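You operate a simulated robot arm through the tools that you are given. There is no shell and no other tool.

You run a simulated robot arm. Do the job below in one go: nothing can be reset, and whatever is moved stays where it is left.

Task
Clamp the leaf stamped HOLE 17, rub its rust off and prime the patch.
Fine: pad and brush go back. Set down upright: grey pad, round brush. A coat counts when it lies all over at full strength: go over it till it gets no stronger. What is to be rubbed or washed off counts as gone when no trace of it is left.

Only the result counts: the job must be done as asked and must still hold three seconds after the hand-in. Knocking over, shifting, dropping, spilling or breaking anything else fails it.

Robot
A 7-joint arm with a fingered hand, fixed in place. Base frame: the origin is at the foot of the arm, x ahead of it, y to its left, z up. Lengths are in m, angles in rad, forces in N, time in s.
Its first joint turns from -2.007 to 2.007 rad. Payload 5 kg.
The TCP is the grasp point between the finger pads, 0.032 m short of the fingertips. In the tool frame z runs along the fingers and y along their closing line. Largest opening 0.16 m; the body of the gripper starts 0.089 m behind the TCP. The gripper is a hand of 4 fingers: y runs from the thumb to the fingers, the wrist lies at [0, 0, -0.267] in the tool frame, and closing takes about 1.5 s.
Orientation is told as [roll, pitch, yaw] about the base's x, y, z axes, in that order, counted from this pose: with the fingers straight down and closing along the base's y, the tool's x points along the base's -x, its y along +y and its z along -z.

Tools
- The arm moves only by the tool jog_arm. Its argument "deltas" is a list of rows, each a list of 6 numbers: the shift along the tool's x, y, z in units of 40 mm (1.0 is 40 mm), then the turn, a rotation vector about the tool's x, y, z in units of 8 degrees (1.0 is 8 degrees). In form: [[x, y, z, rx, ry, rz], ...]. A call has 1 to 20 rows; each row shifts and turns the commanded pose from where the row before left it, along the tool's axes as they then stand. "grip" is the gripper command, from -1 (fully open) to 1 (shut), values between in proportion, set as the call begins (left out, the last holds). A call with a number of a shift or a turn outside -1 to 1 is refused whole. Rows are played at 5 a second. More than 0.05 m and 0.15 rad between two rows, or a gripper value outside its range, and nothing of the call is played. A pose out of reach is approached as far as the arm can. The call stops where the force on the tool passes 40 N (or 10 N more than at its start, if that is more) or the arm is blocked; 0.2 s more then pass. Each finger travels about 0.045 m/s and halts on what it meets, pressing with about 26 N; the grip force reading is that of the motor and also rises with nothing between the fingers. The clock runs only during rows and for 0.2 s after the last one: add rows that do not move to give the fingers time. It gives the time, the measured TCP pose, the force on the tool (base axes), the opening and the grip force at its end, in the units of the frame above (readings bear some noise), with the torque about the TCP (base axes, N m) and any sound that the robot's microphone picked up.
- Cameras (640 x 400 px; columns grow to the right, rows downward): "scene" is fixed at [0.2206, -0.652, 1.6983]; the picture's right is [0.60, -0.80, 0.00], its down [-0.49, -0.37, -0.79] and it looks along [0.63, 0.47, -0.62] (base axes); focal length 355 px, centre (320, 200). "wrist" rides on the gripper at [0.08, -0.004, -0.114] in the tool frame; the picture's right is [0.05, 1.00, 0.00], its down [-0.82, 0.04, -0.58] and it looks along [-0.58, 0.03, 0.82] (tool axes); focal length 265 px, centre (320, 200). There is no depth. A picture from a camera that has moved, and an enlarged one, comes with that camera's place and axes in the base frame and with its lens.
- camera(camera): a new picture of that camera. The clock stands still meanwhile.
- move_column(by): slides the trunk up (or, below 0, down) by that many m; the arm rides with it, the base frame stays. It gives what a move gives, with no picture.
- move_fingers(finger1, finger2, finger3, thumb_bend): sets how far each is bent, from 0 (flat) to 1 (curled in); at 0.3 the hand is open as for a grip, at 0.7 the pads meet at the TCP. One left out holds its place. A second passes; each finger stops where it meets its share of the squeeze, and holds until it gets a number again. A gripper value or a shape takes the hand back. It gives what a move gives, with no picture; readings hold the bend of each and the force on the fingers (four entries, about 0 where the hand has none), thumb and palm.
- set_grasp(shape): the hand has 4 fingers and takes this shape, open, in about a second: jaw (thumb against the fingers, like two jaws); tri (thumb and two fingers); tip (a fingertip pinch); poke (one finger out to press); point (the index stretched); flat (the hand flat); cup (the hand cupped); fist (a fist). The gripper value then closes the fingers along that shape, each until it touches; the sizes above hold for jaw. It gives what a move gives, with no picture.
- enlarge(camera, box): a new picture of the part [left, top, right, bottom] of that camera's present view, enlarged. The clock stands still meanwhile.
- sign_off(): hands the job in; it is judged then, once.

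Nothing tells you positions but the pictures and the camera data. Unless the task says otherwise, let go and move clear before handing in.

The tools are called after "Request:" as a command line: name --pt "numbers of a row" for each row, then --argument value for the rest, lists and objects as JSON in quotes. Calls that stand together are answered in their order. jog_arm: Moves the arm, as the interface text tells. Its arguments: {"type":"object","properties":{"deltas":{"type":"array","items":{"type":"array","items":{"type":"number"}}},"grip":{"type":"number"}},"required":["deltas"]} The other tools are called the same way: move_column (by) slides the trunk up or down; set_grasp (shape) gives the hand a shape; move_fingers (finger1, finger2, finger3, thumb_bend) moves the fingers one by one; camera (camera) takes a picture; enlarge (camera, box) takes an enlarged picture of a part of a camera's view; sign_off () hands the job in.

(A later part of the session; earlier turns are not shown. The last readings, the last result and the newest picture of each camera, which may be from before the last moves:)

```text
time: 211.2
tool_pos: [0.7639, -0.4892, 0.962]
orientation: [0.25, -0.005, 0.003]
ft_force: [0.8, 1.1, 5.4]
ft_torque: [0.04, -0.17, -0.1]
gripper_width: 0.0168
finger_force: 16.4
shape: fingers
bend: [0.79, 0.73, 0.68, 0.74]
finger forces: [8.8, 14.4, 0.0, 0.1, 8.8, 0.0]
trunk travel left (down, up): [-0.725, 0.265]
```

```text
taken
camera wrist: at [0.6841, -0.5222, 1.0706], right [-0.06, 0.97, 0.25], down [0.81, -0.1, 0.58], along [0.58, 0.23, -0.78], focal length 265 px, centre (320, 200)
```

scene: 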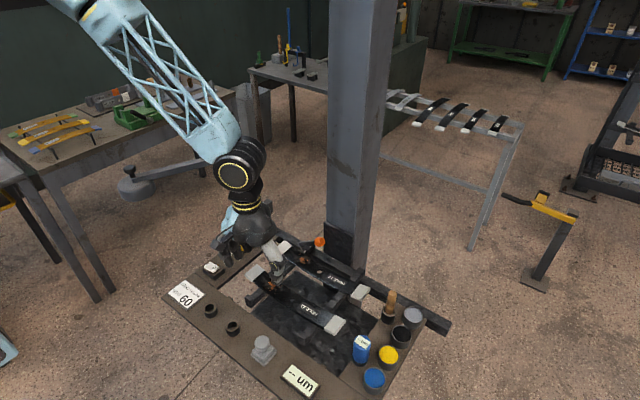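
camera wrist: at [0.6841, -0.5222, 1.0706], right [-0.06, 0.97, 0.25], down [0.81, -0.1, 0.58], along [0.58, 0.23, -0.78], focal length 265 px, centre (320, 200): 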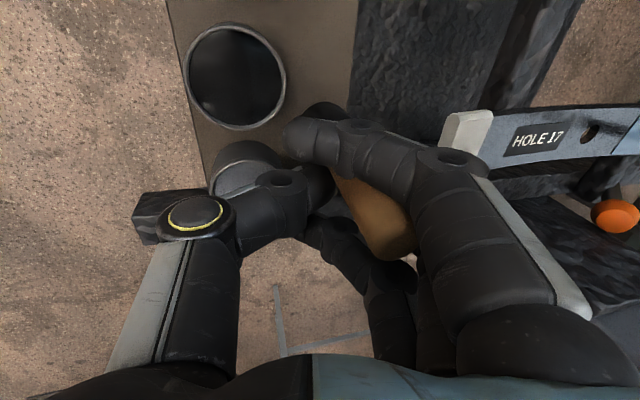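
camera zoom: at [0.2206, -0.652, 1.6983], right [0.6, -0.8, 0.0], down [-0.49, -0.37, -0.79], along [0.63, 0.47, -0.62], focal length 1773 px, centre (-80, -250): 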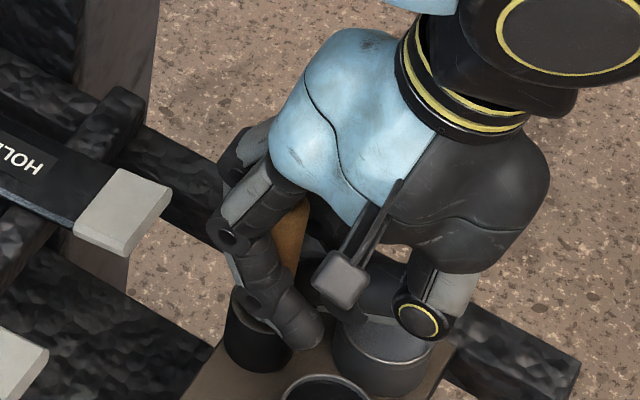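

It's clear now: straightening a finger pushes its tip down. In jaw mode the fingers part sideways at constant height instead. I'll rise 2 mm and use the jaw opening to release the brush gently into the bore.

Request:
jog_arm --pt "0 0.012 -0.05 0 0 0" --pt "0 0 0 0 0 0"

Request:
jog_arm --pt "0 0 0 0 0 0" --pt "0 0 0 0 0 0" --pt "0 0 0 0 0 0" --pt "0 0 0 0 0 0" --grip 0.55

Request:
camera --camera "wrist"

Request:
enlarge --camera "scene" --box '[360, 250, 440, 330]'

```text
time: 211.8
tool_pos: [0.7655, -0.489, 0.9648]
orientation: [0.252, -0.008, 0.003]
ft_force: [3.1, 3.1, -0.5]
ft_torque: [0.15, -0.27, -0.08]
gripper_width: 0.017
finger_force: 12.4
shape: fingers
bend: [0.79, 0.73, 0.68, 0.73]
finger forces: [8.8, 14.0, 0.1, 0.0, 2.4, 0.0]
trunk travel left (down, up): [-0.725, 0.265]
```

```text
time: 212.8
tool_pos: [0.7635, -0.4913, 0.9636]
orientation: [0.25, -0.006, 0.002]
ft_force: [-1.1, -11.2, -0.3]
ft_torque: [-0.43, 0.01, 0.19]
gripper_width: 0.0325
finger_force: 0.1
shape: jaw
bend: [0.76, 0.72, 0.73, 0.7]
finger forces: [19.4, 15.8, 0.0, 0.0, 2.4, 0.1]
trunk travel left (down, up): [-0.725, 0.265]
```

```text
taken
camera wrist: at [0.684, -0.5234, 1.0729], right [-0.06, 0.97, 0.25], down [0.81, -0.1, 0.58], along [0.58, 0.23, -0.78], focal length 265 px, centre (320, 200)
```

wrist: 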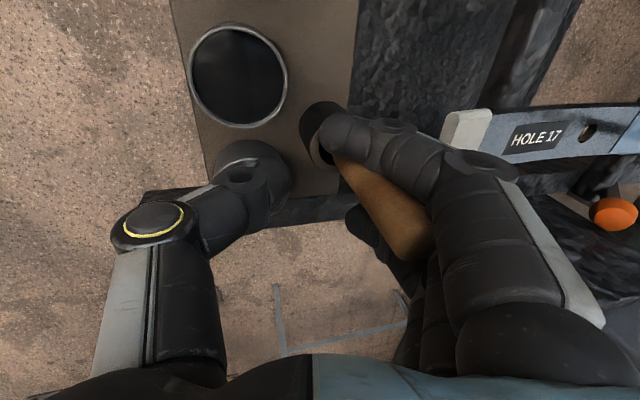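

```text
5.00 times, centred on (400, 290) of scene
camera zoom: at [0.2206, -0.652, 1.6983], right [0.6, -0.8, 0.0], down [-0.49, -0.37, -0.79], along [0.63, 0.47, -0.62], focal length 1773 px, centre (-80, -250)
```

zoom: 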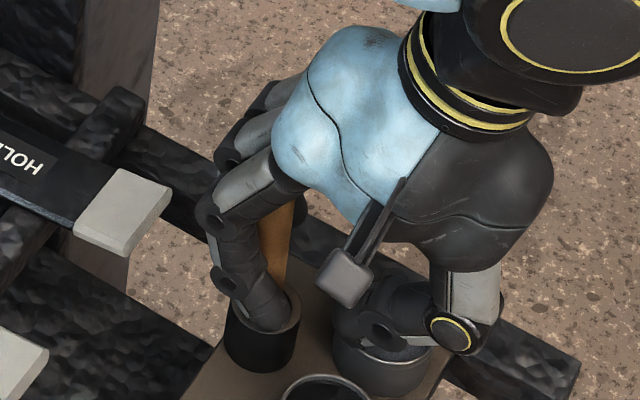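

Thumb is clear and the brush stands in the holder, but finger 1 still catches on its near side. I'll relax the opening to match, and slide the hand toward −x so finger 1 can pass the handle.

Request:
jog_arm --pt "0 0 0 0 0 0" --pt "0 0 0 0 0 0" --pt "0.08 0 0 0 0 0" --pt "0.08 0 0 0 0 0" --pt "0 0 0 0 0 0" --grip 0.66

Request:
camera --camera "wrist"

Request:
enlarge --camera "scene" --box '[360, 250, 440, 330]'

```text
time: 214.0
tool_pos: [0.7612, -0.4901, 0.9637]
orientation: [0.252, -0.011, 0.003]
ft_force: [17.3, -2.7, 2.6]
ft_torque: [-0.07, -0.51, -0.34]
gripper_width: 0.0268
finger_force: 0.1
shape: jaw
bend: [0.75, 0.72, 0.73, 0.7]
finger forces: [12.0, 26.7, 0.0, 0.1, 0.1, 0.0]
trunk travel left (down, up): [-0.725, 0.265]
```

```text
taken
camera wrist: at [0.68, -0.5217, 1.0726], right [-0.06, 0.97, 0.25], down [0.81, -0.1, 0.58], along [0.58, 0.23, -0.78], focal length 265 px, centre (320, 200)
```

wrist: 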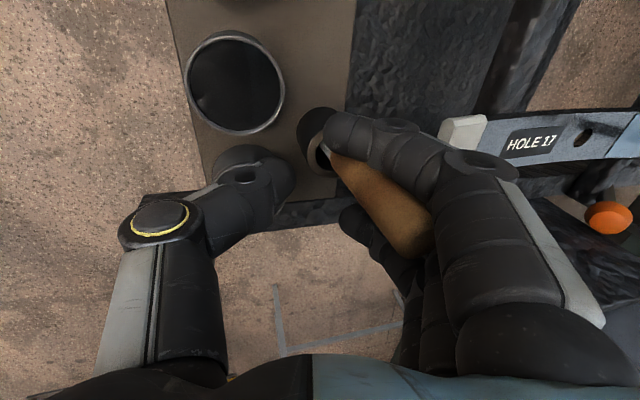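

```text
5.00 times, centred on (400, 290) of scene
camera zoom: at [0.2206, -0.652, 1.6983], right [0.6, -0.8, 0.0], down [-0.49, -0.37, -0.79], along [0.63, 0.47, -0.62], focal length 1773 px, centre (-80, -250)
```

zoom: 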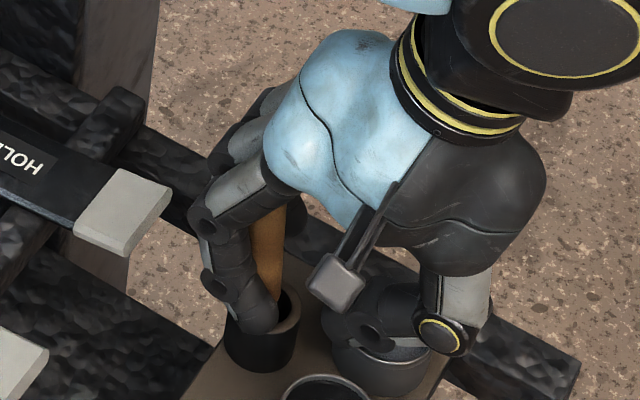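

The brush is wedged diagonally between fingers 1 and 2. With the thumb off, I'll try sliding further −x to straighten it in the bore and free the fingers.

Request:
jog_arm --pt "0.06 0 0 0 0 0" --pt "0.06 0 0 0 0 0" --pt "0.06 0 0 0 0 0" --pt "0 0 0 0 0 0"

Request:
enlarge --camera "wrist" --box '[260, 80, 460, 290]'

Request:
enlarge --camera "scene" --box '[360, 250, 440, 330]'

```text
time: 215.0
tool_pos: [0.7508, -0.4893, 0.9637]
orientation: [0.251, -0.006, 0.002]
ft_force: [2.8, 1.9, -0.4]
ft_torque: [0.01, -0.09, -0.07]
gripper_width: 0.0272
finger_force: 0.1
shape: jaw
bend: [0.73, 0.72, 0.73, 0.7]
finger forces: [0.1, 2.8, 0.0, 0.1, 0.1, 0.0]
trunk travel left (down, up): [-0.725, 0.265]
```

```text
1.90 times, centred on (360, 185) of wrist
camera zoom: at [0.671, -0.5219, 1.0727], right [-0.06, 0.97, 0.25], down [0.81, -0.1, 0.58], along [0.58, 0.23, -0.78], focal length 506 px, centre (244, 229)
```

zoom: 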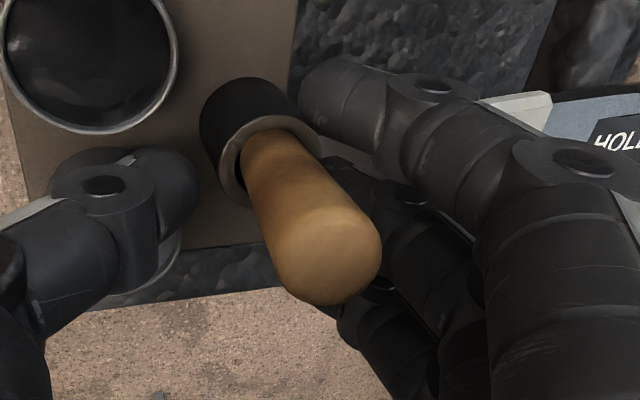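

```text
5.00 times, centred on (400, 290) of scene
camera zoom: at [0.2206, -0.652, 1.6983], right [0.6, -0.8, 0.0], down [-0.49, -0.37, -0.79], along [0.63, 0.47, -0.62], focal length 1773 px, centre (-80, -250)
```

zoom: 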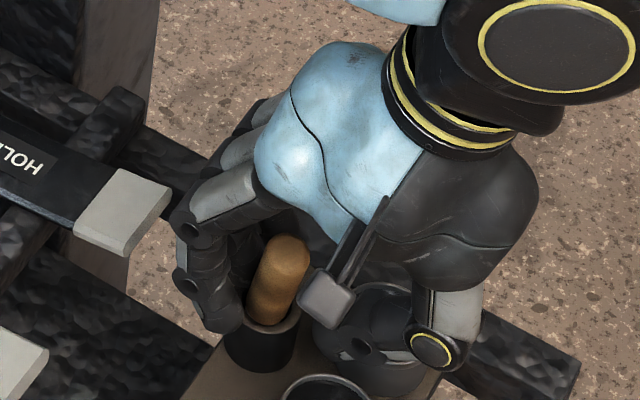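

The brush dropped into its holder and now stands there upright and free. I'll open a bit more and rise straight up.

Request:
jog_arm --pt "0 0 0 0 0 0" --pt "0 0 0 0 0 0" --pt "0 0.06 -0.24 0 0 0" --pt "0 0.12 -0.48 0 0 0" --pt "0 0.2 -0.8 0 0 0" --pt "0 0.24 -0.95 0 0 0" --pt "0 0 0 0 0 0" --grip 0.3

Request:
camera --camera "wrist"

Request:
enlarge --camera "scene" --box '[340, 250, 440, 350]'

```text
time: 216.6
tool_pos: [0.7495, -0.4887, 1.0656]
orientation: [0.252, -0.005, 0.002]
ft_force: [-0.1, 0.5, 0.1]
ft_torque: [0.02, -0.03, -0.01]
gripper_width: 0.0554
finger_force: 0.0
shape: jaw
bend: [0.73, 0.73, 0.73, 0.7]
finger forces: [0.0, 0.1, 0.0, 0.0, 0.0, 0.0]
trunk travel left (down, up): [-0.725, 0.265]
```

```text
taken
camera wrist: at [0.6697, -0.5217, 1.174], right [-0.06, 0.97, 0.25], down [0.81, -0.1, 0.58], along [0.58, 0.23, -0.78], focal length 265 px, centre (320, 200)
```

wrist: 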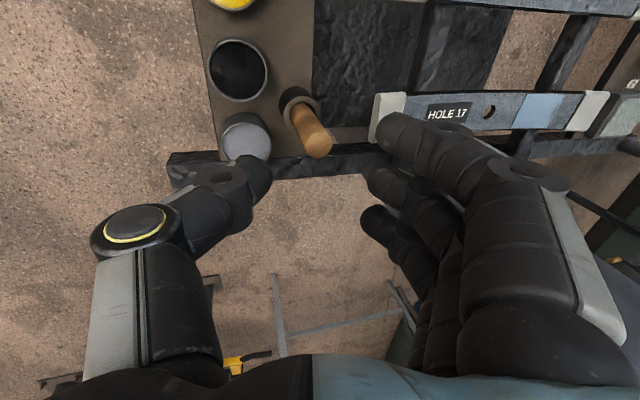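

```text
4.00 times, centred on (390, 300) of scene
camera zoom: at [0.2206, -0.652, 1.6983], right [0.6, -0.8, 0.0], down [-0.49, -0.37, -0.79], along [0.63, 0.47, -0.62], focal length 1418 px, centre (40, -200)
```

zoom: 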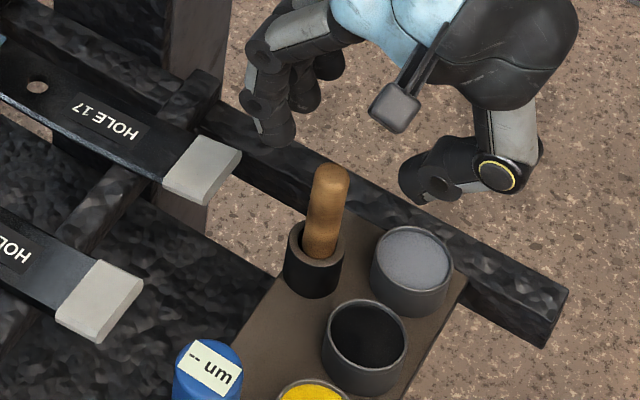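

The brush stands exactly as it did originally, and the cans and leaf are unchanged. To make sure the primer is at full strength, I'll reload the brush and go over the patch once more, more gently. First I'll undo the roll and look.

Request:
jog_arm --pt "0 0 0 0.9 0 0" --pt "0 0 0 0.9 0 0" --pt "-0.05 0.2 0 0 0 0" --pt "0 0 0 0 0 0"

Request:
enlarge --camera "wrist" --box '[220, 60, 380, 160]'

Request:
enlarge --camera "scene" --box '[285, 245, 317, 269]'

```text
time: 217.6
tool_pos: [0.7527, -0.4814, 1.0659]
orientation: [-0.002, -0.009, 0.002]
ft_force: [0.0, 0.6, -0.3]
ft_torque: [0.03, 0.01, 0.01]
gripper_width: 0.0557
finger_force: 0.2
shape: jaw
bend: [0.73, 0.73, 0.73, 0.7]
finger forces: [0.0, 0.0, 0.0, 0.0, 0.1, 0.1]
trunk travel left (down, up): [-0.725, 0.265]
```

```text
4.00 times, centred on (300, 110) of wrist
camera zoom: at [0.6721, -0.4858, 1.1792], right [-0.05, 1.0, 0.0], down [0.81, 0.05, 0.58], along [0.58, 0.03, -0.81], focal length 1062 px, centre (400, 560)
```

zoom: 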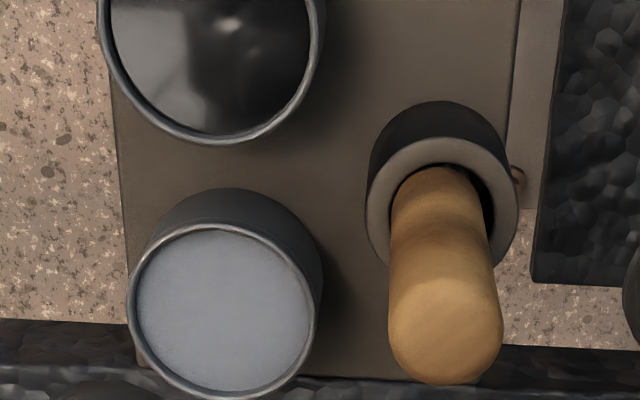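

```text
16.00 times, centred on (301, 257) of scene
camera zoom: at [0.2206, -0.652, 1.6983], right [0.6, -0.8, 0.0], down [-0.49, -0.37, -0.79], along [0.63, 0.47, -0.62], focal length 5673 px, centre (624, -712)
```

zoom: 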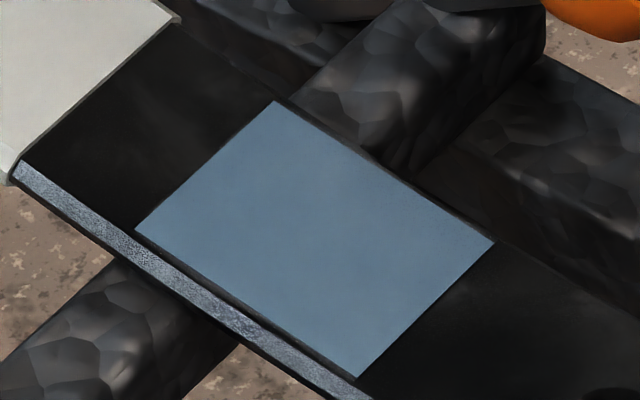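

The patch colour is unchanged from the earlier views, so it looks saturated, but the extreme edges got fewer passes. I'll regrip the brush as before, reload it, and give the edges one careful, light pass, lifting between lanes this time.

Request:
jog_arm --pt "0 0 0 0 0.064 0" --pt "0 0.02 0.8 0 0 0" --pt "0 0 0.8 0 0 0" --pt "0 0 0.5 0 0 0" --pt "0 0 0 0 0 0" --grip 0.35

Request:
camera --camera "wrist"

```text
time: 218.8
tool_pos: [0.7532, -0.4819, 0.9824]
orientation: [-0.001, 0.0, 0.002]
ft_force: [1.0, -0.4, -0.7]
ft_torque: [0.0, -0.01, 0.04]
gripper_width: 0.0523
finger_force: 0.0
shape: jaw
bend: [0.73, 0.73, 0.73, 0.7]
finger forces: [0.0, 0.0, 0.0, 0.0, 0.0, 0.0]
trunk travel left (down, up): [-0.725, 0.265]
```

```text
taken
camera wrist: at [0.6729, -0.486, 1.096], right [-0.05, 1.0, 0.0], down [0.82, 0.04, 0.58], along [0.58, 0.03, -0.82], focal length 265 px, centre (320, 200)
```

wrist: 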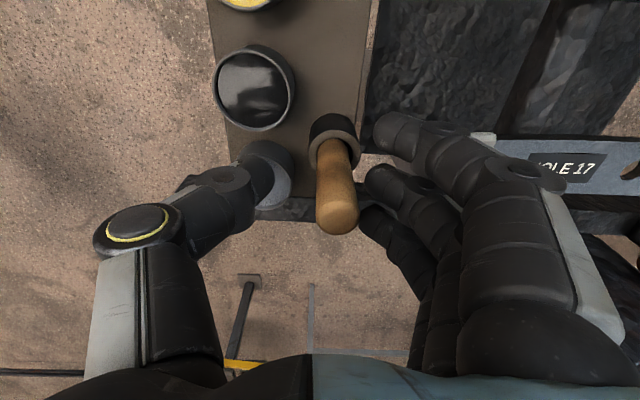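

Request:
jog_arm --pt "0.02 0 0.2 0 0 0" --pt "0 0 0.19 0 0 0" --pt "0 0 0 0 0 0"

Request:
jog_arm --pt "0 0 0 0 0 0" --pt "0 0 0 0 0 0" --pt "0 0 0 0 0 0" --pt "0 0 0 0 0 0" --pt "0 0 0 0 0 0" --grip 1

Request:
camera --camera "wrist"

```text
time: 219.6
tool_pos: [0.7519, -0.482, 0.9662]
orientation: [0.0, 0.003, 0.002]
ft_force: [0.7, 0.1, 0.0]
ft_torque: [0.01, -0.03, -0.02]
gripper_width: 0.0523
finger_force: 0.1
shape: jaw
bend: [0.73, 0.73, 0.73, 0.7]
finger forces: [0.1, 0.1, 0.0, 0.0, 0.1, 0.0]
trunk travel left (down, up): [-0.725, 0.265]
```

```text
time: 220.8
tool_pos: [0.7508, -0.4826, 0.9661]
orientation: [-0.002, 0.002, 0.003]
ft_force: [0.2, -3.5, -0.6]
ft_torque: [0.01, -0.02, 0.0]
gripper_width: 0.0
finger_force: 25.7
shape: jaw
bend: [0.68, 0.72, 0.68, 0.71]
finger forces: [0.1, 12.9, 0.0, 0.0, 16.2, 0.0]
trunk travel left (down, up): [-0.725, 0.265]
```

```text
taken
camera wrist: at [0.6719, -0.4866, 1.0803], right [-0.05, 1.0, 0.0], down [0.82, 0.04, 0.58], along [0.58, 0.03, -0.82], focal length 265 px, centre (320, 200)
```

wrist: 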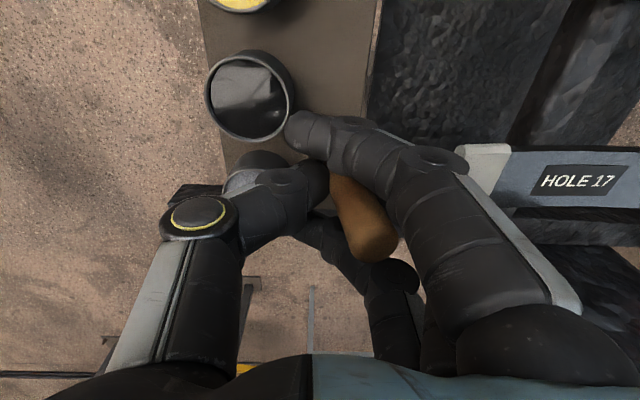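

Same balanced grip. I'll lift straight out and carry the brush over the grey can.

Request:
jog_arm --pt "0 0 -0.2 0 0 0" --pt "0 0 -0.25 0 0 0" --pt "0 0 -0.25 0 0 0" --pt "0 0 -0.25 0 0 0" --pt "0 0 -0.35 0 0 0" --pt "0 0 -0.7 0 0 0" --pt "-0.45 -0.55 0 0 0 0" --pt "-0.45 -0.55 0 0 0 0" --pt "0 0 0 0 0 0"

Request:
enlarge --camera "scene" --box '[350, 230, 470, 330]'

```text
time: 222.8
tool_pos: [0.7882, -0.5252, 1.047]
orientation: [0.0, 0.002, 0.002]
ft_force: [-0.5, 0.2, -0.8]
ft_torque: [-0.05, 0.01, -0.01]
gripper_width: 0.0
finger_force: 26.2
shape: jaw
bend: [0.68, 0.72, 0.68, 0.72]
finger forces: [0.0, 14.3, 0.0, 0.0, 14.1, 0.0]
trunk travel left (down, up): [-0.725, 0.265]
```

```text
4.00 times, centred on (410, 280) of scene
camera zoom: at [0.2206, -0.652, 1.6983], right [0.6, -0.8, 0.0], down [-0.49, -0.37, -0.79], along [0.63, 0.47, -0.62], focal length 1418 px, centre (-40, -120)
```

zoom: 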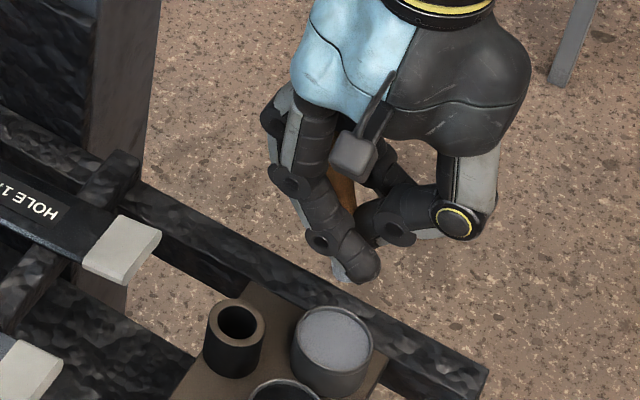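

Request:
jog_arm --pt "-0.03 -0.06 0.5 0 0 0" --pt "0 0 0.5 0 0 0" --pt "0 0 0.25 0 0 0" --pt "0 0 0.1 0 0 0" --pt "0 0 0 0 0 0"

Request:
jog_arm --pt "0 0 0.03 0 0 0" --pt "0 0 0.03 0 0 0" --pt "0 0 0 0 0 0"

```text
time: 224.0
tool_pos: [0.789, -0.5278, 0.9923]
orientation: [-0.001, 0.0, 0.003]
ft_force: [0.3, 0.3, -0.7]
ft_torque: [-0.02, 0.0, 0.04]
gripper_width: 0.0001
finger_force: 26.0
shape: jaw
bend: [0.68, 0.72, 0.68, 0.72]
finger forces: [0.0, 14.3, 0.0, 0.0, 14.3, 0.0]
trunk travel left (down, up): [-0.725, 0.265]
```

```text
time: 224.8
tool_pos: [0.7879, -0.527, 0.9904]
orientation: [-0.002, 0.001, 0.002]
ft_force: [0.8, 0.7, 3.7]
ft_torque: [0.09, 0.03, 0.04]
gripper_width: 0.0
finger_force: 25.8
shape: jaw
bend: [0.68, 0.72, 0.68, 0.73]
finger forces: [0.1, 14.6, 0.1, 0.0, 14.8, 0.0]
trunk travel left (down, up): [-0.725, 0.265]
```

Light contact with the primer (3.7 N). I'll dab briefly and lift.

Request:
jog_arm --pt "0 0.05 0 0 0 0" --pt "0 -0.05 0 0 0 0" --pt "0 0 0 0 0 0" --pt "0 0 -0.3 0 0 0" --pt "0 0 -0.6 0 0 0" --pt "0 0 -0.9 0 0 0" --pt "0 0 -0.7 0 0 0" --pt "0 0 0 0 0 0"

Request:
jog_arm --pt "0.1 0.96 0 0 0 0" --pt "0.1 0.96 0 0 0 0" --pt "0.1 0.96 0 0 0 0" --pt "0.1 0.96 0 0 0 0" --pt "0.1 0.96 0 0 0 0" --pt "0.1 0.96 0 0 0 0" --pt "0.1 0.96 0 0 0 0" --pt "0 0.96 0 0 0 0" --pt "0 0.5 0 0 0 0" --pt "0 0 0 -0.9 0 0" --pt "0 0 0 -0.9 0 0" --pt "0 0 0 0 0 0"

Request:
enlarge --camera "scene" --box '[260, 170, 380, 270]'

Request:
camera --camera "wrist"

```text
time: 226.6
tool_pos: [0.7887, -0.5279, 1.0894]
orientation: [0.001, 0.003, 0.002]
ft_force: [0.5, 0.5, -0.4]
ft_torque: [-0.01, -0.02, 0.0]
gripper_width: 0.0
finger_force: 25.8
shape: jaw
bend: [0.68, 0.71, 0.68, 0.73]
finger forces: [0.1, 14.5, 0.0, 0.0, 14.3, 0.0]
trunk travel left (down, up): [-0.725, 0.265]
```

```text
time: 229.2
tool_pos: [0.7594, -0.2, 1.0897]
orientation: [0.251, 0.002, 0.005]
ft_force: [0.0, -0.3, -0.9]
ft_torque: [0.01, -0.01, 0.03]
gripper_width: 0.0001
finger_force: 26.2
shape: jaw
bend: [0.68, 0.71, 0.68, 0.73]
finger forces: [0.0, 14.4, 0.0, 0.0, 14.3, 0.0]
trunk travel left (down, up): [-0.725, 0.265]
```

```text
4.00 times, centred on (320, 220) of scene
camera zoom: at [0.2206, -0.652, 1.6983], right [0.6, -0.8, 0.0], down [-0.49, -0.37, -0.79], along [0.63, 0.47, -0.62], focal length 1418 px, centre (320, 120)
```

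zoom: 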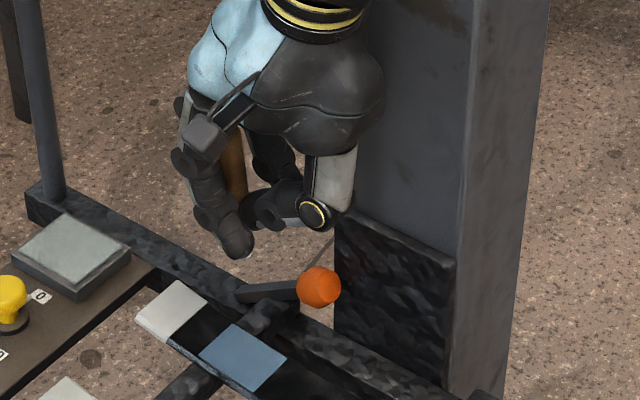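

```text
taken
camera wrist: at [0.6806, -0.232, 1.1995], right [-0.05, 0.97, 0.25], down [0.82, -0.1, 0.57], along [0.58, 0.23, -0.78], focal length 265 px, centre (320, 200)
```

wrist: 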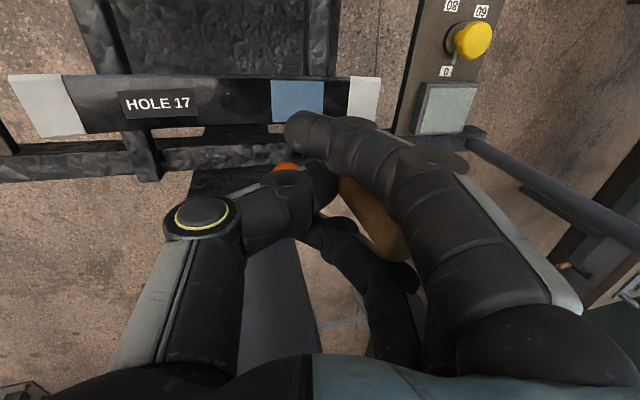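

Fresh primer is on and the brush is well aligned. I'll start with the near-edge lane (x≈0.744), lowering gently.

Request:
jog_arm --pt "0.4 0 0 0 0 0" --pt "0 -0.24 0.93 0 0 0" --pt "0 -0.24 0.93 0 0 0" --pt "0 -0.1 0.39 0 0 0" --pt "0 -0.025 0.1 0 0 0" --pt "0 0 0 0 0 0"

Request:
enlarge --camera "scene" --box '[270, 220, 350, 280]'

```text
time: 230.6
tool_pos: [0.7444, -0.2009, 0.9922]
orientation: [0.25, 0.002, 0.002]
ft_force: [0.4, 0.5, -0.9]
ft_torque: [-0.01, -0.02, 0.03]
gripper_width: 0.0001
finger_force: 25.8
shape: jaw
bend: [0.68, 0.71, 0.68, 0.73]
finger forces: [0.0, 14.4, 0.1, 0.1, 14.4, 0.0]
trunk travel left (down, up): [-0.725, 0.265]
```

```text
6.67 times, centred on (310, 250) of scene
camera zoom: at [0.2206, -0.652, 1.6983], right [0.6, -0.8, 0.0], down [-0.49, -0.37, -0.79], along [0.63, 0.47, -0.62], focal length 2364 px, centre (387, -133)
```

zoom: 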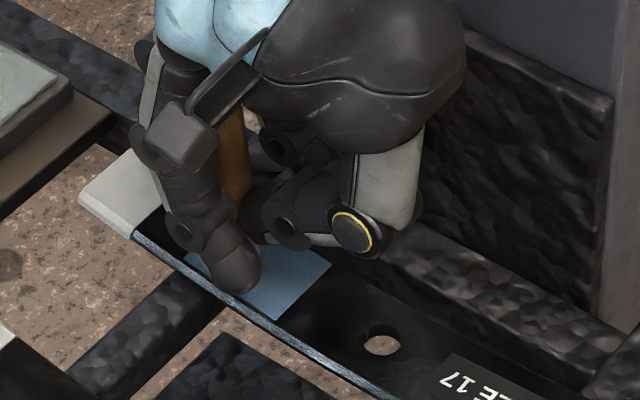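

Request:
jog_arm --pt "0 -0.008 0.03 0 0 0" --pt "0 -0.008 0.03 0 0 0" --pt "0 0 0 0 0 0"

```text
time: 231.4
tool_pos: [0.7435, -0.2018, 0.9891]
orientation: [0.253, 0.001, 0.005]
ft_force: [0.6, -0.5, -0.5]
ft_torque: [-0.01, 0.02, -0.03]
gripper_width: 0.0
finger_force: 25.5
shape: jaw
bend: [0.68, 0.71, 0.68, 0.73]
finger forces: [0.0, 14.4, 0.0, 0.0, 14.2, 0.1]
trunk travel left (down, up): [-0.725, 0.265]
```

Request:
jog_arm --pt "0 -0.008 0.03 0 0 0" --pt "0 -0.006 0.025 0 0 0" --pt "0 0 0 0 0 0"

```text
time: 232.2
tool_pos: [0.7453, -0.2014, 0.9885]
orientation: [0.248, 0.0, 0.002]
ft_force: [0.4, -0.3, 2.1]
ft_torque: [0.1, 0.01, 0.0]
gripper_width: 0.0
finger_force: 26.0
shape: jaw
bend: [0.68, 0.71, 0.68, 0.73]
finger forces: [0.1, 14.4, 0.0, 0.1, 14.9, 0.0]
trunk travel left (down, up): [-0.725, 0.265]
```

Contact at 2 N. Now one light loop on this lane.

Request:
jog_arm --pt "0 -0.004 0.015 0 0 0" --pt "0 0.2243 0.0306 0 0 0" --pt "0 0.2252 0.0272 0 0 0" --pt "0 0.226 0.024 0 0 0" --pt "0 -0.226 -0.024 0 0 0" --pt "0 -0.2252 -0.0272 0 0 0" --pt "0 -0.2243 -0.0306 0 0 0" --pt "0 -0.2235 -0.0337 0 0 0" --pt "0 -0.2227 -0.0369 0 0 0" --pt "0 -0.2218 -0.0403 0 0 0" --pt "0 0.2218 0.0403 0 0 0" --pt "0 0.2227 0.0369 0 0 0" --pt "0 0.2235 0.0337 0 0 0" --pt "0 0 0 0 0 0"

Request:
enlarge --camera "wrist" --box '[240, 90, 440, 290]'

```text
time: 235.2
tool_pos: [0.7449, -0.2013, 0.9871]
orientation: [0.25, 0.002, 0.003]
ft_force: [0.2, 0.3, 0.7]
ft_torque: [-0.04, 0.01, 0.0]
gripper_width: 0.0
finger_force: 25.7
shape: jaw
bend: [0.68, 0.72, 0.68, 0.73]
finger forces: [0.0, 12.4, 0.0, 0.0, 12.3, 0.0]
trunk travel left (down, up): [-0.725, 0.265]
```

```text
2.00 times, centred on (340, 190) of wrist
camera zoom: at [0.6646, -0.2334, 1.0971], right [-0.05, 0.97, 0.25], down [0.82, -0.1, 0.57], along [0.58, 0.23, -0.78], focal length 531 px, centre (280, 220)
```

zoom: 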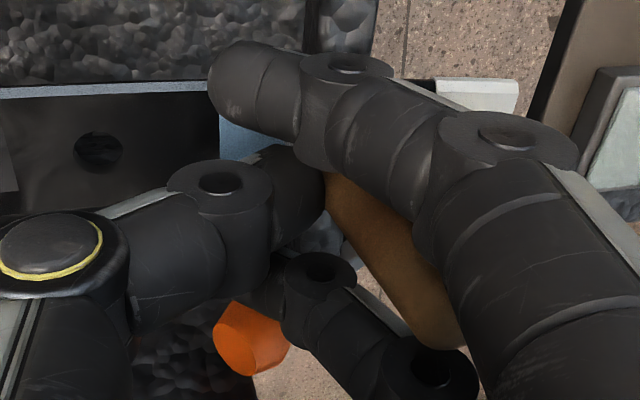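

Request:
jog_arm --pt "0 0.018 -0.07 0 0 0" --pt "-0.24 0 0 0 0 0" --pt "0 -0.022 0.085 0 0 0" --pt "0 0 0 0 0 0"

```text
time: 236.2
tool_pos: [0.7546, -0.2013, 0.9866]
orientation: [0.25, 0.002, 0.002]
ft_force: [-0.8, 0.3, 1.2]
ft_torque: [0.05, 0.02, -0.01]
gripper_width: 0.0
finger_force: 26.2
shape: jaw
bend: [0.68, 0.72, 0.68, 0.73]
finger forces: [0.1, 12.2, 0.1, 0.0, 12.4, 0.0]
trunk travel left (down, up): [-0.725, 0.265]
```

Request:
jog_arm --pt "0 -0.005 0.02 0 0 0" --pt "0 0.2243 0.0306 0 0 0" --pt "0 0.2252 0.0272 0 0 0" --pt "0 0.226 0.024 0 0 0" --pt "0 -0.226 -0.024 0 0 0" --pt "0 -0.2252 -0.0272 0 0 0" --pt "0 -0.2243 -0.0306 0 0 0" --pt "0 -0.2235 -0.0337 0 0 0" --pt "0 -0.2227 -0.0369 0 0 0" --pt "0 -0.2218 -0.0403 0 0 0" --pt "0 0.2218 0.0403 0 0 0" --pt "0 0.2227 0.0369 0 0 0" --pt "0 0.2235 0.0337 0 0 0" --pt "0 0.018 -0.07 0 0 0" --pt "-0.22 0 0 0 0 0" --pt "0 -0.02 0.08 0 0 0" --pt "0 0 0 0 0 0"

Request:
enlarge --camera "scene" --box '[270, 220, 350, 280]'

```text
time: 239.8
tool_pos: [0.7607, -0.2011, 0.985]
orientation: [0.251, 0.002, 0.002]
ft_force: [0.3, -0.4, -0.3]
ft_torque: [0.01, 0.01, 0.01]
gripper_width: 0.0001
finger_force: 26.2
shape: jaw
bend: [0.68, 0.72, 0.68, 0.74]
finger forces: [0.0, 13.3, 0.1, 0.0, 13.2, 0.0]
trunk travel left (down, up): [-0.725, 0.265]
```

```text
6.67 times, centred on (310, 250) of scene
camera zoom: at [0.2206, -0.652, 1.6983], right [0.6, -0.8, 0.0], down [-0.49, -0.37, -0.79], along [0.63, 0.47, -0.62], focal length 2364 px, centre (387, -133)
```

zoom: 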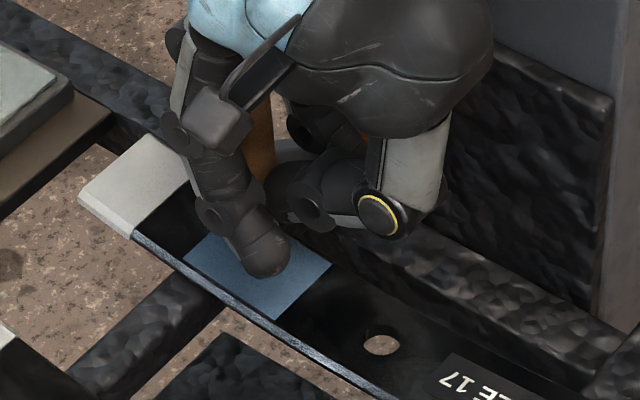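

Request:
jog_arm --pt "0 -0.008 0.03 0 0 0" --pt "0 -0.006 0.024 0 0 0" --pt "0 0 0 0 0 0"

```text
time: 240.6
tool_pos: [0.7616, -0.2011, 0.9856]
orientation: [0.249, -0.001, 0.001]
ft_force: [0.7, -2.2, 12.7]
ft_torque: [0.31, 0.0, 0.0]
gripper_width: 0.0
finger_force: 25.9
shape: jaw
bend: [0.68, 0.72, 0.68, 0.75]
finger forces: [0.1, 14.2, 0.1, 0.0, 15.6, 0.1]
trunk travel left (down, up): [-0.725, 0.265]
```

Request:
jog_arm --pt "0 0.006 -0.024 0 0 0" --pt "0 0.2243 0.0306 0 0 0" --pt "0 0.2252 0.0272 0 0 0" --pt "0 0.226 0.024 0 0 0" --pt "0 -0.226 -0.024 0 0 0" --pt "0 -0.2252 -0.0272 0 0 0" --pt "0 -0.2243 -0.0306 0 0 0" --pt "0 -0.2235 -0.0337 0 0 0" --pt "0 -0.2227 -0.0369 0 0 0" --pt "0 -0.2218 -0.0403 0 0 0" --pt "0 0.2218 0.0403 0 0 0" --pt "0 0.2227 0.0369 0 0 0" --pt "0 0.2235 0.0337 0 0 0" --pt "0 0 0 0 0 0"

Request:
jog_arm --pt "0 0.018 -0.07 0 0 0" --pt "-0.24 0 0 0 0 0" --pt "0 -0.02 0.08 0 0 0" --pt "0 0 0 0 0 0"

```text
time: 243.6
tool_pos: [0.7613, -0.2006, 0.985]
orientation: [0.253, 0.0, 0.0]
ft_force: [0.0, -0.6, 3.1]
ft_torque: [0.07, 0.0, -0.01]
gripper_width: 0.0
finger_force: 26.1
shape: jaw
bend: [0.68, 0.72, 0.68, 0.75]
finger forces: [0.1, 12.8, 0.0, 0.0, 14.0, 0.1]
trunk travel left (down, up): [-0.725, 0.265]
```

```text
time: 244.6
tool_pos: [0.7723, -0.2013, 0.9852]
orientation: [0.25, 0.001, 0.003]
ft_force: [1.3, -1.3, 2.8]
ft_torque: [0.04, 0.04, -0.02]
gripper_width: 0.0
finger_force: 25.9
shape: jaw
bend: [0.68, 0.72, 0.68, 0.75]
finger forces: [0.0, 12.9, 0.0, 0.0, 13.7, 0.0]
trunk travel left (down, up): [-0.725, 0.265]
```

Request:
jog_arm --pt "0 -0.003 0.01 0 0 0" --pt "0 0.2243 0.0306 0 0 0" --pt "0 0.2252 0.0272 0 0 0" --pt "0 0.226 0.024 0 0 0" --pt "0 -0.226 -0.024 0 0 0" --pt "0 -0.2252 -0.0272 0 0 0" --pt "0 -0.2243 -0.0306 0 0 0" --pt "0 -0.2235 -0.0337 0 0 0" --pt "0 -0.2227 -0.0369 0 0 0" --pt "0 -0.2218 -0.0403 0 0 0" --pt "0 0.2218 0.0403 0 0 0" --pt "0 0.2227 0.0369 0 0 0" --pt "0 0.2235 0.0337 0 0 0" --pt "0 0 0 0 0 0"

Request:
jog_arm --pt "0 0.12 -0.48 0 0 0" --pt "0 0.25 -0.96 0 0 0" --pt "0 0.25 -0.96 0 0 0" --pt "0.2 0.96 0.25 0 0 0" --pt "0.2 0.96 0.25 0 0 0" --pt "0 0.96 0.25 0 0 0" --pt "0 0 0 0 0 0"

Request:
enlarge --camera "scene" --box '[285, 245, 317, 269]'

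Request:
enlarge --camera "wrist" --box '[110, 60, 280, 160]'

Request:
enlarge --camera "scene" --box '[250, 180, 310, 240]'

```text
time: 247.6
tool_pos: [0.773, -0.2, 0.984]
orientation: [0.25, -0.001, 0.003]
ft_force: [-0.2, -1.0, 3.0]
ft_torque: [0.06, 0.0, 0.01]
gripper_width: 0.0
finger_force: 25.5
shape: jaw
bend: [0.68, 0.72, 0.68, 0.75]
finger forces: [0.0, 13.1, 0.1, 0.1, 14.6, 0.0]
trunk travel left (down, up): [-0.725, 0.265]
```

```text
time: 249.2
tool_pos: [0.7559, -0.0835, 1.0822]
orientation: [0.251, 0.001, 0.002]
ft_force: [-0.2, -0.9, -0.8]
ft_torque: [0.04, 0.01, -0.03]
gripper_width: 0.0003
finger_force: 26.0
shape: jaw
bend: [0.68, 0.72, 0.68, 0.75]
finger forces: [0.0, 12.4, 0.0, 0.1, 13.1, 0.0]
trunk travel left (down, up): [-0.725, 0.265]
```

```text
16.00 times, centred on (301, 257) of scene
camera zoom: at [0.2206, -0.652, 1.6983], right [0.6, -0.8, 0.0], down [-0.49, -0.37, -0.79], along [0.63, 0.47, -0.62], focal length 5673 px, centre (624, -712)
```

zoom: 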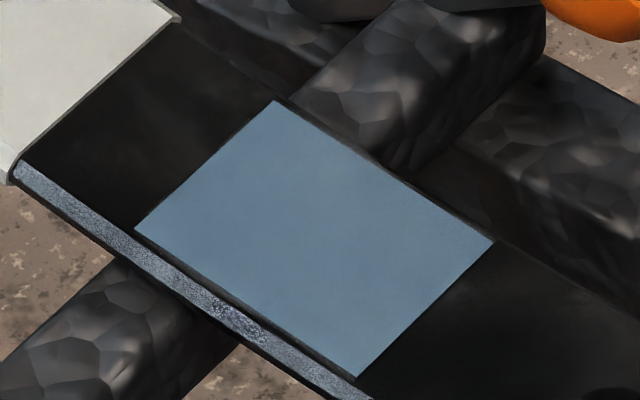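

```text
3.76 times, centred on (195, 110) of wrist
camera zoom: at [0.6759, -0.1148, 1.1922], right [-0.05, 0.97, 0.25], down [0.82, -0.1, 0.57], along [0.58, 0.23, -0.78], focal length 999 px, centre (791, 539)
```

zoom: 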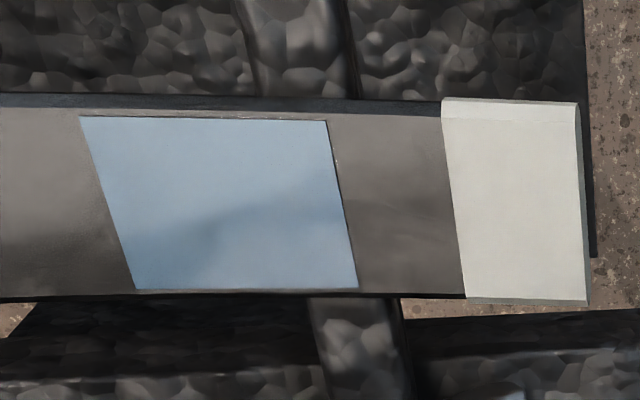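

```text
6.67 times, centred on (280, 210) of scene
camera zoom: at [0.2206, -0.652, 1.6983], right [0.6, -0.8, 0.0], down [-0.49, -0.37, -0.79], along [0.63, 0.47, -0.62], focal length 2364 px, centre (587, 133)
```

zoom: 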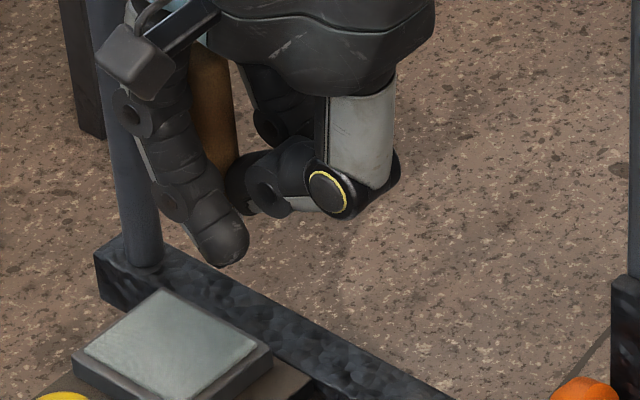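

The patch is unchanged after a fresh, full pass: uniform, at full strength. Now I'll return the brush, carrying it back above the holder.

Request:
jog_arm --pt "0.05 -0.96 -0.246 0 0 0" --pt "0.05 -0.96 -0.246 0 0 0" --pt "0 -0.96 -0.246 0 0 0" --pt "0 -0.96 -0.246 0 0 0" --pt "0 -0.96 -0.246 0 0 0" --pt "0 -0.96 -0.246 0 0 0" --pt "0 -0.96 -0.246 0 0 0" --pt "0 -0.96 -0.246 0 0 0" --pt "0 -0.96 -0.246 0 0 0" --pt "0 -0.96 -0.246 0 0 0" --pt "0 -0.23 -0.06 0 0 0" --pt "0 0 0 0 0 0"

Request:
enlarge --camera "scene" --box '[350, 240, 410, 320]'

Request:
enlarge --camera "wrist" --box '[250, 60, 450, 280]'

```text
time: 251.8
tool_pos: [0.7521, -0.4889, 1.083]
orientation: [0.252, 0.001, 0.001]
ft_force: [0.2, 0.3, -0.5]
ft_torque: [0.01, -0.03, 0.02]
gripper_width: 0.0
finger_force: 26.1
shape: jaw
bend: [0.68, 0.72, 0.68, 0.75]
finger forces: [0.0, 12.4, 0.0, 0.0, 13.1, 0.0]
trunk travel left (down, up): [-0.725, 0.265]
```

```text
5.00 times, centred on (380, 280) of scene
camera zoom: at [0.2206, -0.652, 1.6983], right [0.6, -0.8, 0.0], down [-0.49, -0.37, -0.79], along [0.63, 0.47, -0.62], focal length 1773 px, centre (20, -200)
```

zoom: 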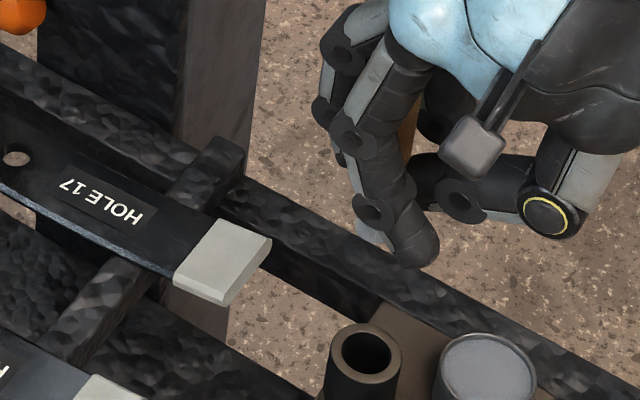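

```text
1.82 times, centred on (350, 170) of wrist
camera zoom: at [0.6726, -0.5209, 1.1913], right [-0.05, 0.97, 0.25], down [0.82, -0.1, 0.57], along [0.58, 0.23, -0.78], focal length 483 px, centre (266, 254)
```

zoom: 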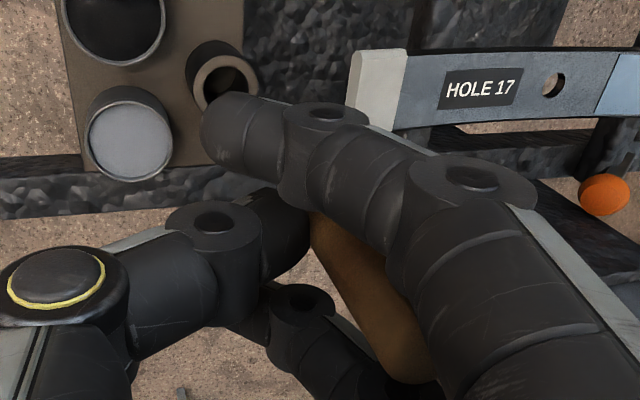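

The brush is nearly vertical and held normally; finger 1 isn't touching it. The tip is about 5 mm off the holder axis in y. I'll correct and lower to just above the mouth.

Request:
jog_arm --pt "0.03 -0.135 -0.03 0 0 0" --pt "0 -0.223 0.872 0 0 0" --pt "0 -0.18 0.7 0 0 0" --pt "0 0 0 0 0 0"

Request:
enlarge --camera "scene" --box '[360, 260, 410, 320]'

Request:
enlarge --camera "wrist" --box '[250, 60, 410, 200]'

```text
time: 252.8
tool_pos: [0.7518, -0.4939, 1.0174]
orientation: [0.252, 0.0, 0.001]
ft_force: [-0.2, -0.5, -0.3]
ft_torque: [-0.04, 0.02, 0.04]
gripper_width: 0.0001
finger_force: 26.3
shape: jaw
bend: [0.68, 0.72, 0.68, 0.75]
finger forces: [0.1, 12.4, 0.0, 0.1, 13.1, 0.0]
trunk travel left (down, up): [-0.725, 0.265]
```

```text
6.67 times, centred on (385, 290) of scene
camera zoom: at [0.2206, -0.652, 1.6983], right [0.6, -0.8, 0.0], down [-0.49, -0.37, -0.79], along [0.63, 0.47, -0.62], focal length 2364 px, centre (-113, -400)
```

zoom: 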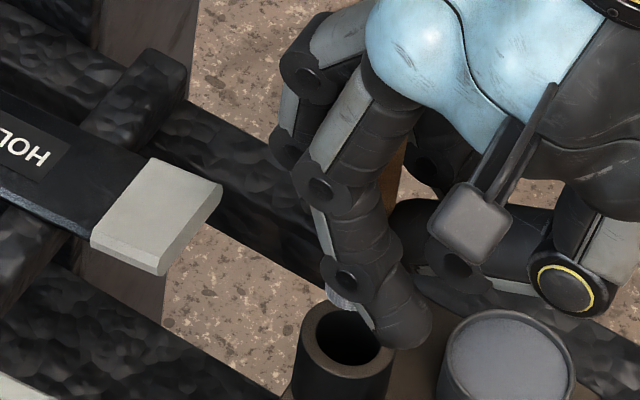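

```text
2.86 times, centred on (330, 130) of wrist
camera zoom: at [0.6723, -0.526, 1.1264], right [-0.05, 0.97, 0.25], down [0.82, -0.1, 0.57], along [0.58, 0.23, -0.78], focal length 758 px, centre (291, 400)
```

zoom: 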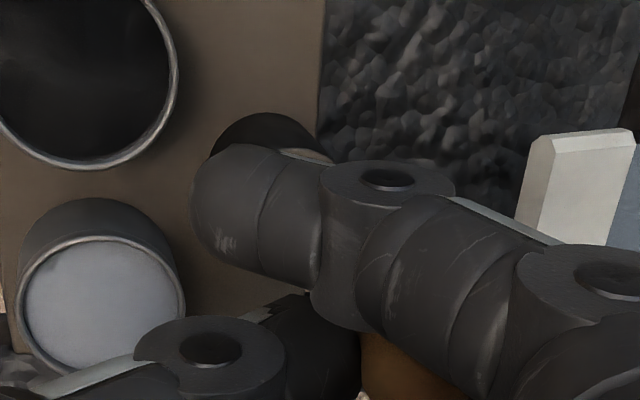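

Request:
jog_arm --pt "0.075 -0.0375 0 0 0 0" --pt "0 -0.05 0.194 0 0 0" --pt "0 -0.025 0.097 0 0 0" --pt "0 -0.018 0.073 0 0 0" --pt "0 0 0 0 0 0"

Request:
enlarge --camera "scene" --box '[365, 280, 405, 310]'

```text
time: 254.0
tool_pos: [0.7486, -0.4936, 1.0013]
orientation: [0.251, 0.001, 0.002]
ft_force: [0.5, 0.3, -0.4]
ft_torque: [-0.02, 0.01, -0.01]
gripper_width: 0.0
finger_force: 25.8
shape: jaw
bend: [0.68, 0.72, 0.68, 0.75]
finger forces: [0.1, 12.4, 0.1, 0.1, 13.1, 0.0]
trunk travel left (down, up): [-0.725, 0.265]
```

```text
13.33 times, centred on (385, 295) of scene
camera zoom: at [0.2206, -0.652, 1.6983], right [0.6, -0.8, 0.0], down [-0.49, -0.37, -0.79], along [0.63, 0.47, -0.62], focal length 4728 px, centre (-547, -1067)
```

zoom: 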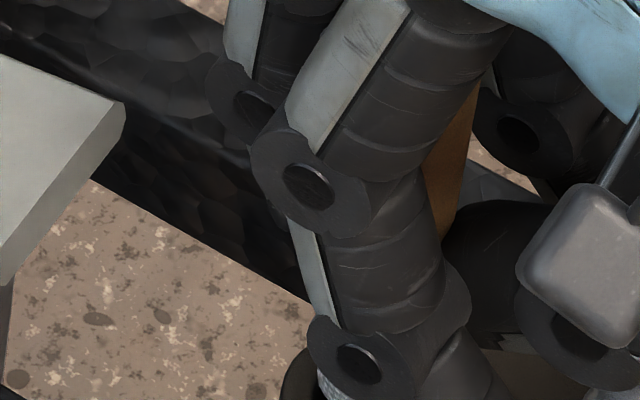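

Request:
enlarge --camera "scene" --box '[365, 298, 405, 328]'

```text
13.33 times, centred on (385, 313) of scene
camera zoom: at [0.2206, -0.652, 1.6983], right [0.6, -0.8, 0.0], down [-0.49, -0.37, -0.79], along [0.63, 0.47, -0.62], focal length 4728 px, centre (-547, -1307)
```

zoom: 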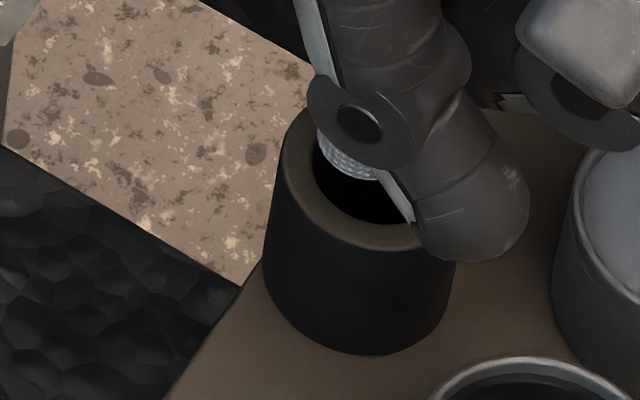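

The bristles are at the mouth, slightly toward its far side. I'll nudge about 3 mm and lower in 2 mm steps, watching the force.

Request:
jog_arm --pt "0.04 -0.075 -0.01 0 0 0" --pt "0 -0.0125 0.0485 0 0 0" --pt "0 -0.0125 0.0485 0 0 0" --pt "0 -0.0125 0.0485 0 0 0" --pt "0 0 0 0 0 0"

Request:
enlarge --camera "scene" --box '[365, 298, 405, 328]'

```text
time: 255.2
tool_pos: [0.7474, -0.4972, 0.9943]
orientation: [0.252, 0.001, 0.003]
ft_force: [0.3, 0.1, -0.1]
ft_torque: [0.01, 0.0, 0.0]
gripper_width: 0.0
finger_force: 26.3
shape: jaw
bend: [0.68, 0.72, 0.68, 0.75]
finger forces: [0.0, 12.5, 0.1, 0.0, 13.0, 0.1]
trunk travel left (down, up): [-0.725, 0.265]
```

```text
13.33 times, centred on (385, 313) of scene
camera zoom: at [0.2206, -0.652, 1.6983], right [0.6, -0.8, 0.0], down [-0.49, -0.37, -0.79], along [0.63, 0.47, -0.62], focal length 4728 px, centre (-547, -1307)
```

zoom: 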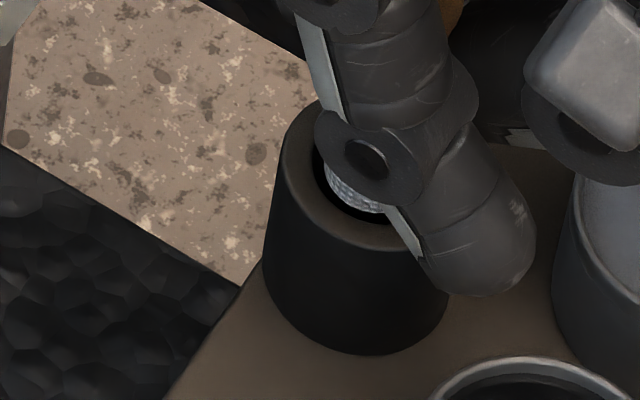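

Request:
jog_arm --pt "0 -0.0125 0.0485 0 0 0" --pt "0 -0.0125 0.0485 0 0 0" --pt "0 -0.0125 0.0485 0 0 0" --pt "0 0 0 0 0 0"

Request:
enlarge --camera "scene" --box '[365, 298, 405, 328]'

```text
time: 256.2
tool_pos: [0.7461, -0.4984, 0.9884]
orientation: [0.251, 0.001, 0.003]
ft_force: [0.1, -0.1, 1.5]
ft_torque: [0.03, 0.0, 0.02]
gripper_width: 0.0
finger_force: 26.3
shape: jaw
bend: [0.68, 0.72, 0.68, 0.75]
finger forces: [0.0, 12.4, 0.0, 0.1, 13.2, 0.1]
trunk travel left (down, up): [-0.725, 0.265]
```

```text
13.33 times, centred on (385, 313) of scene
camera zoom: at [0.2206, -0.652, 1.6983], right [0.6, -0.8, 0.0], down [-0.49, -0.37, -0.79], along [0.63, 0.47, -0.62], focal length 4728 px, centre (-547, -1307)
```

zoom: 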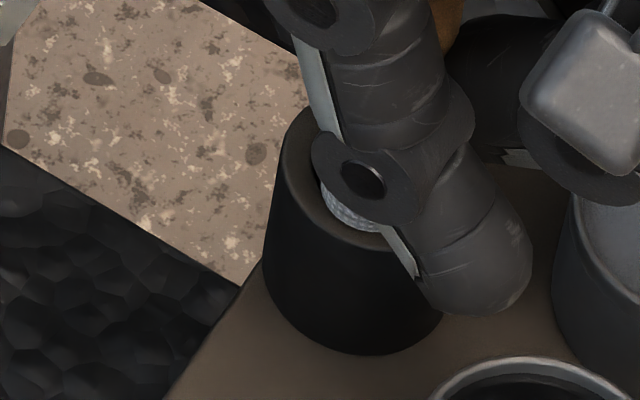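

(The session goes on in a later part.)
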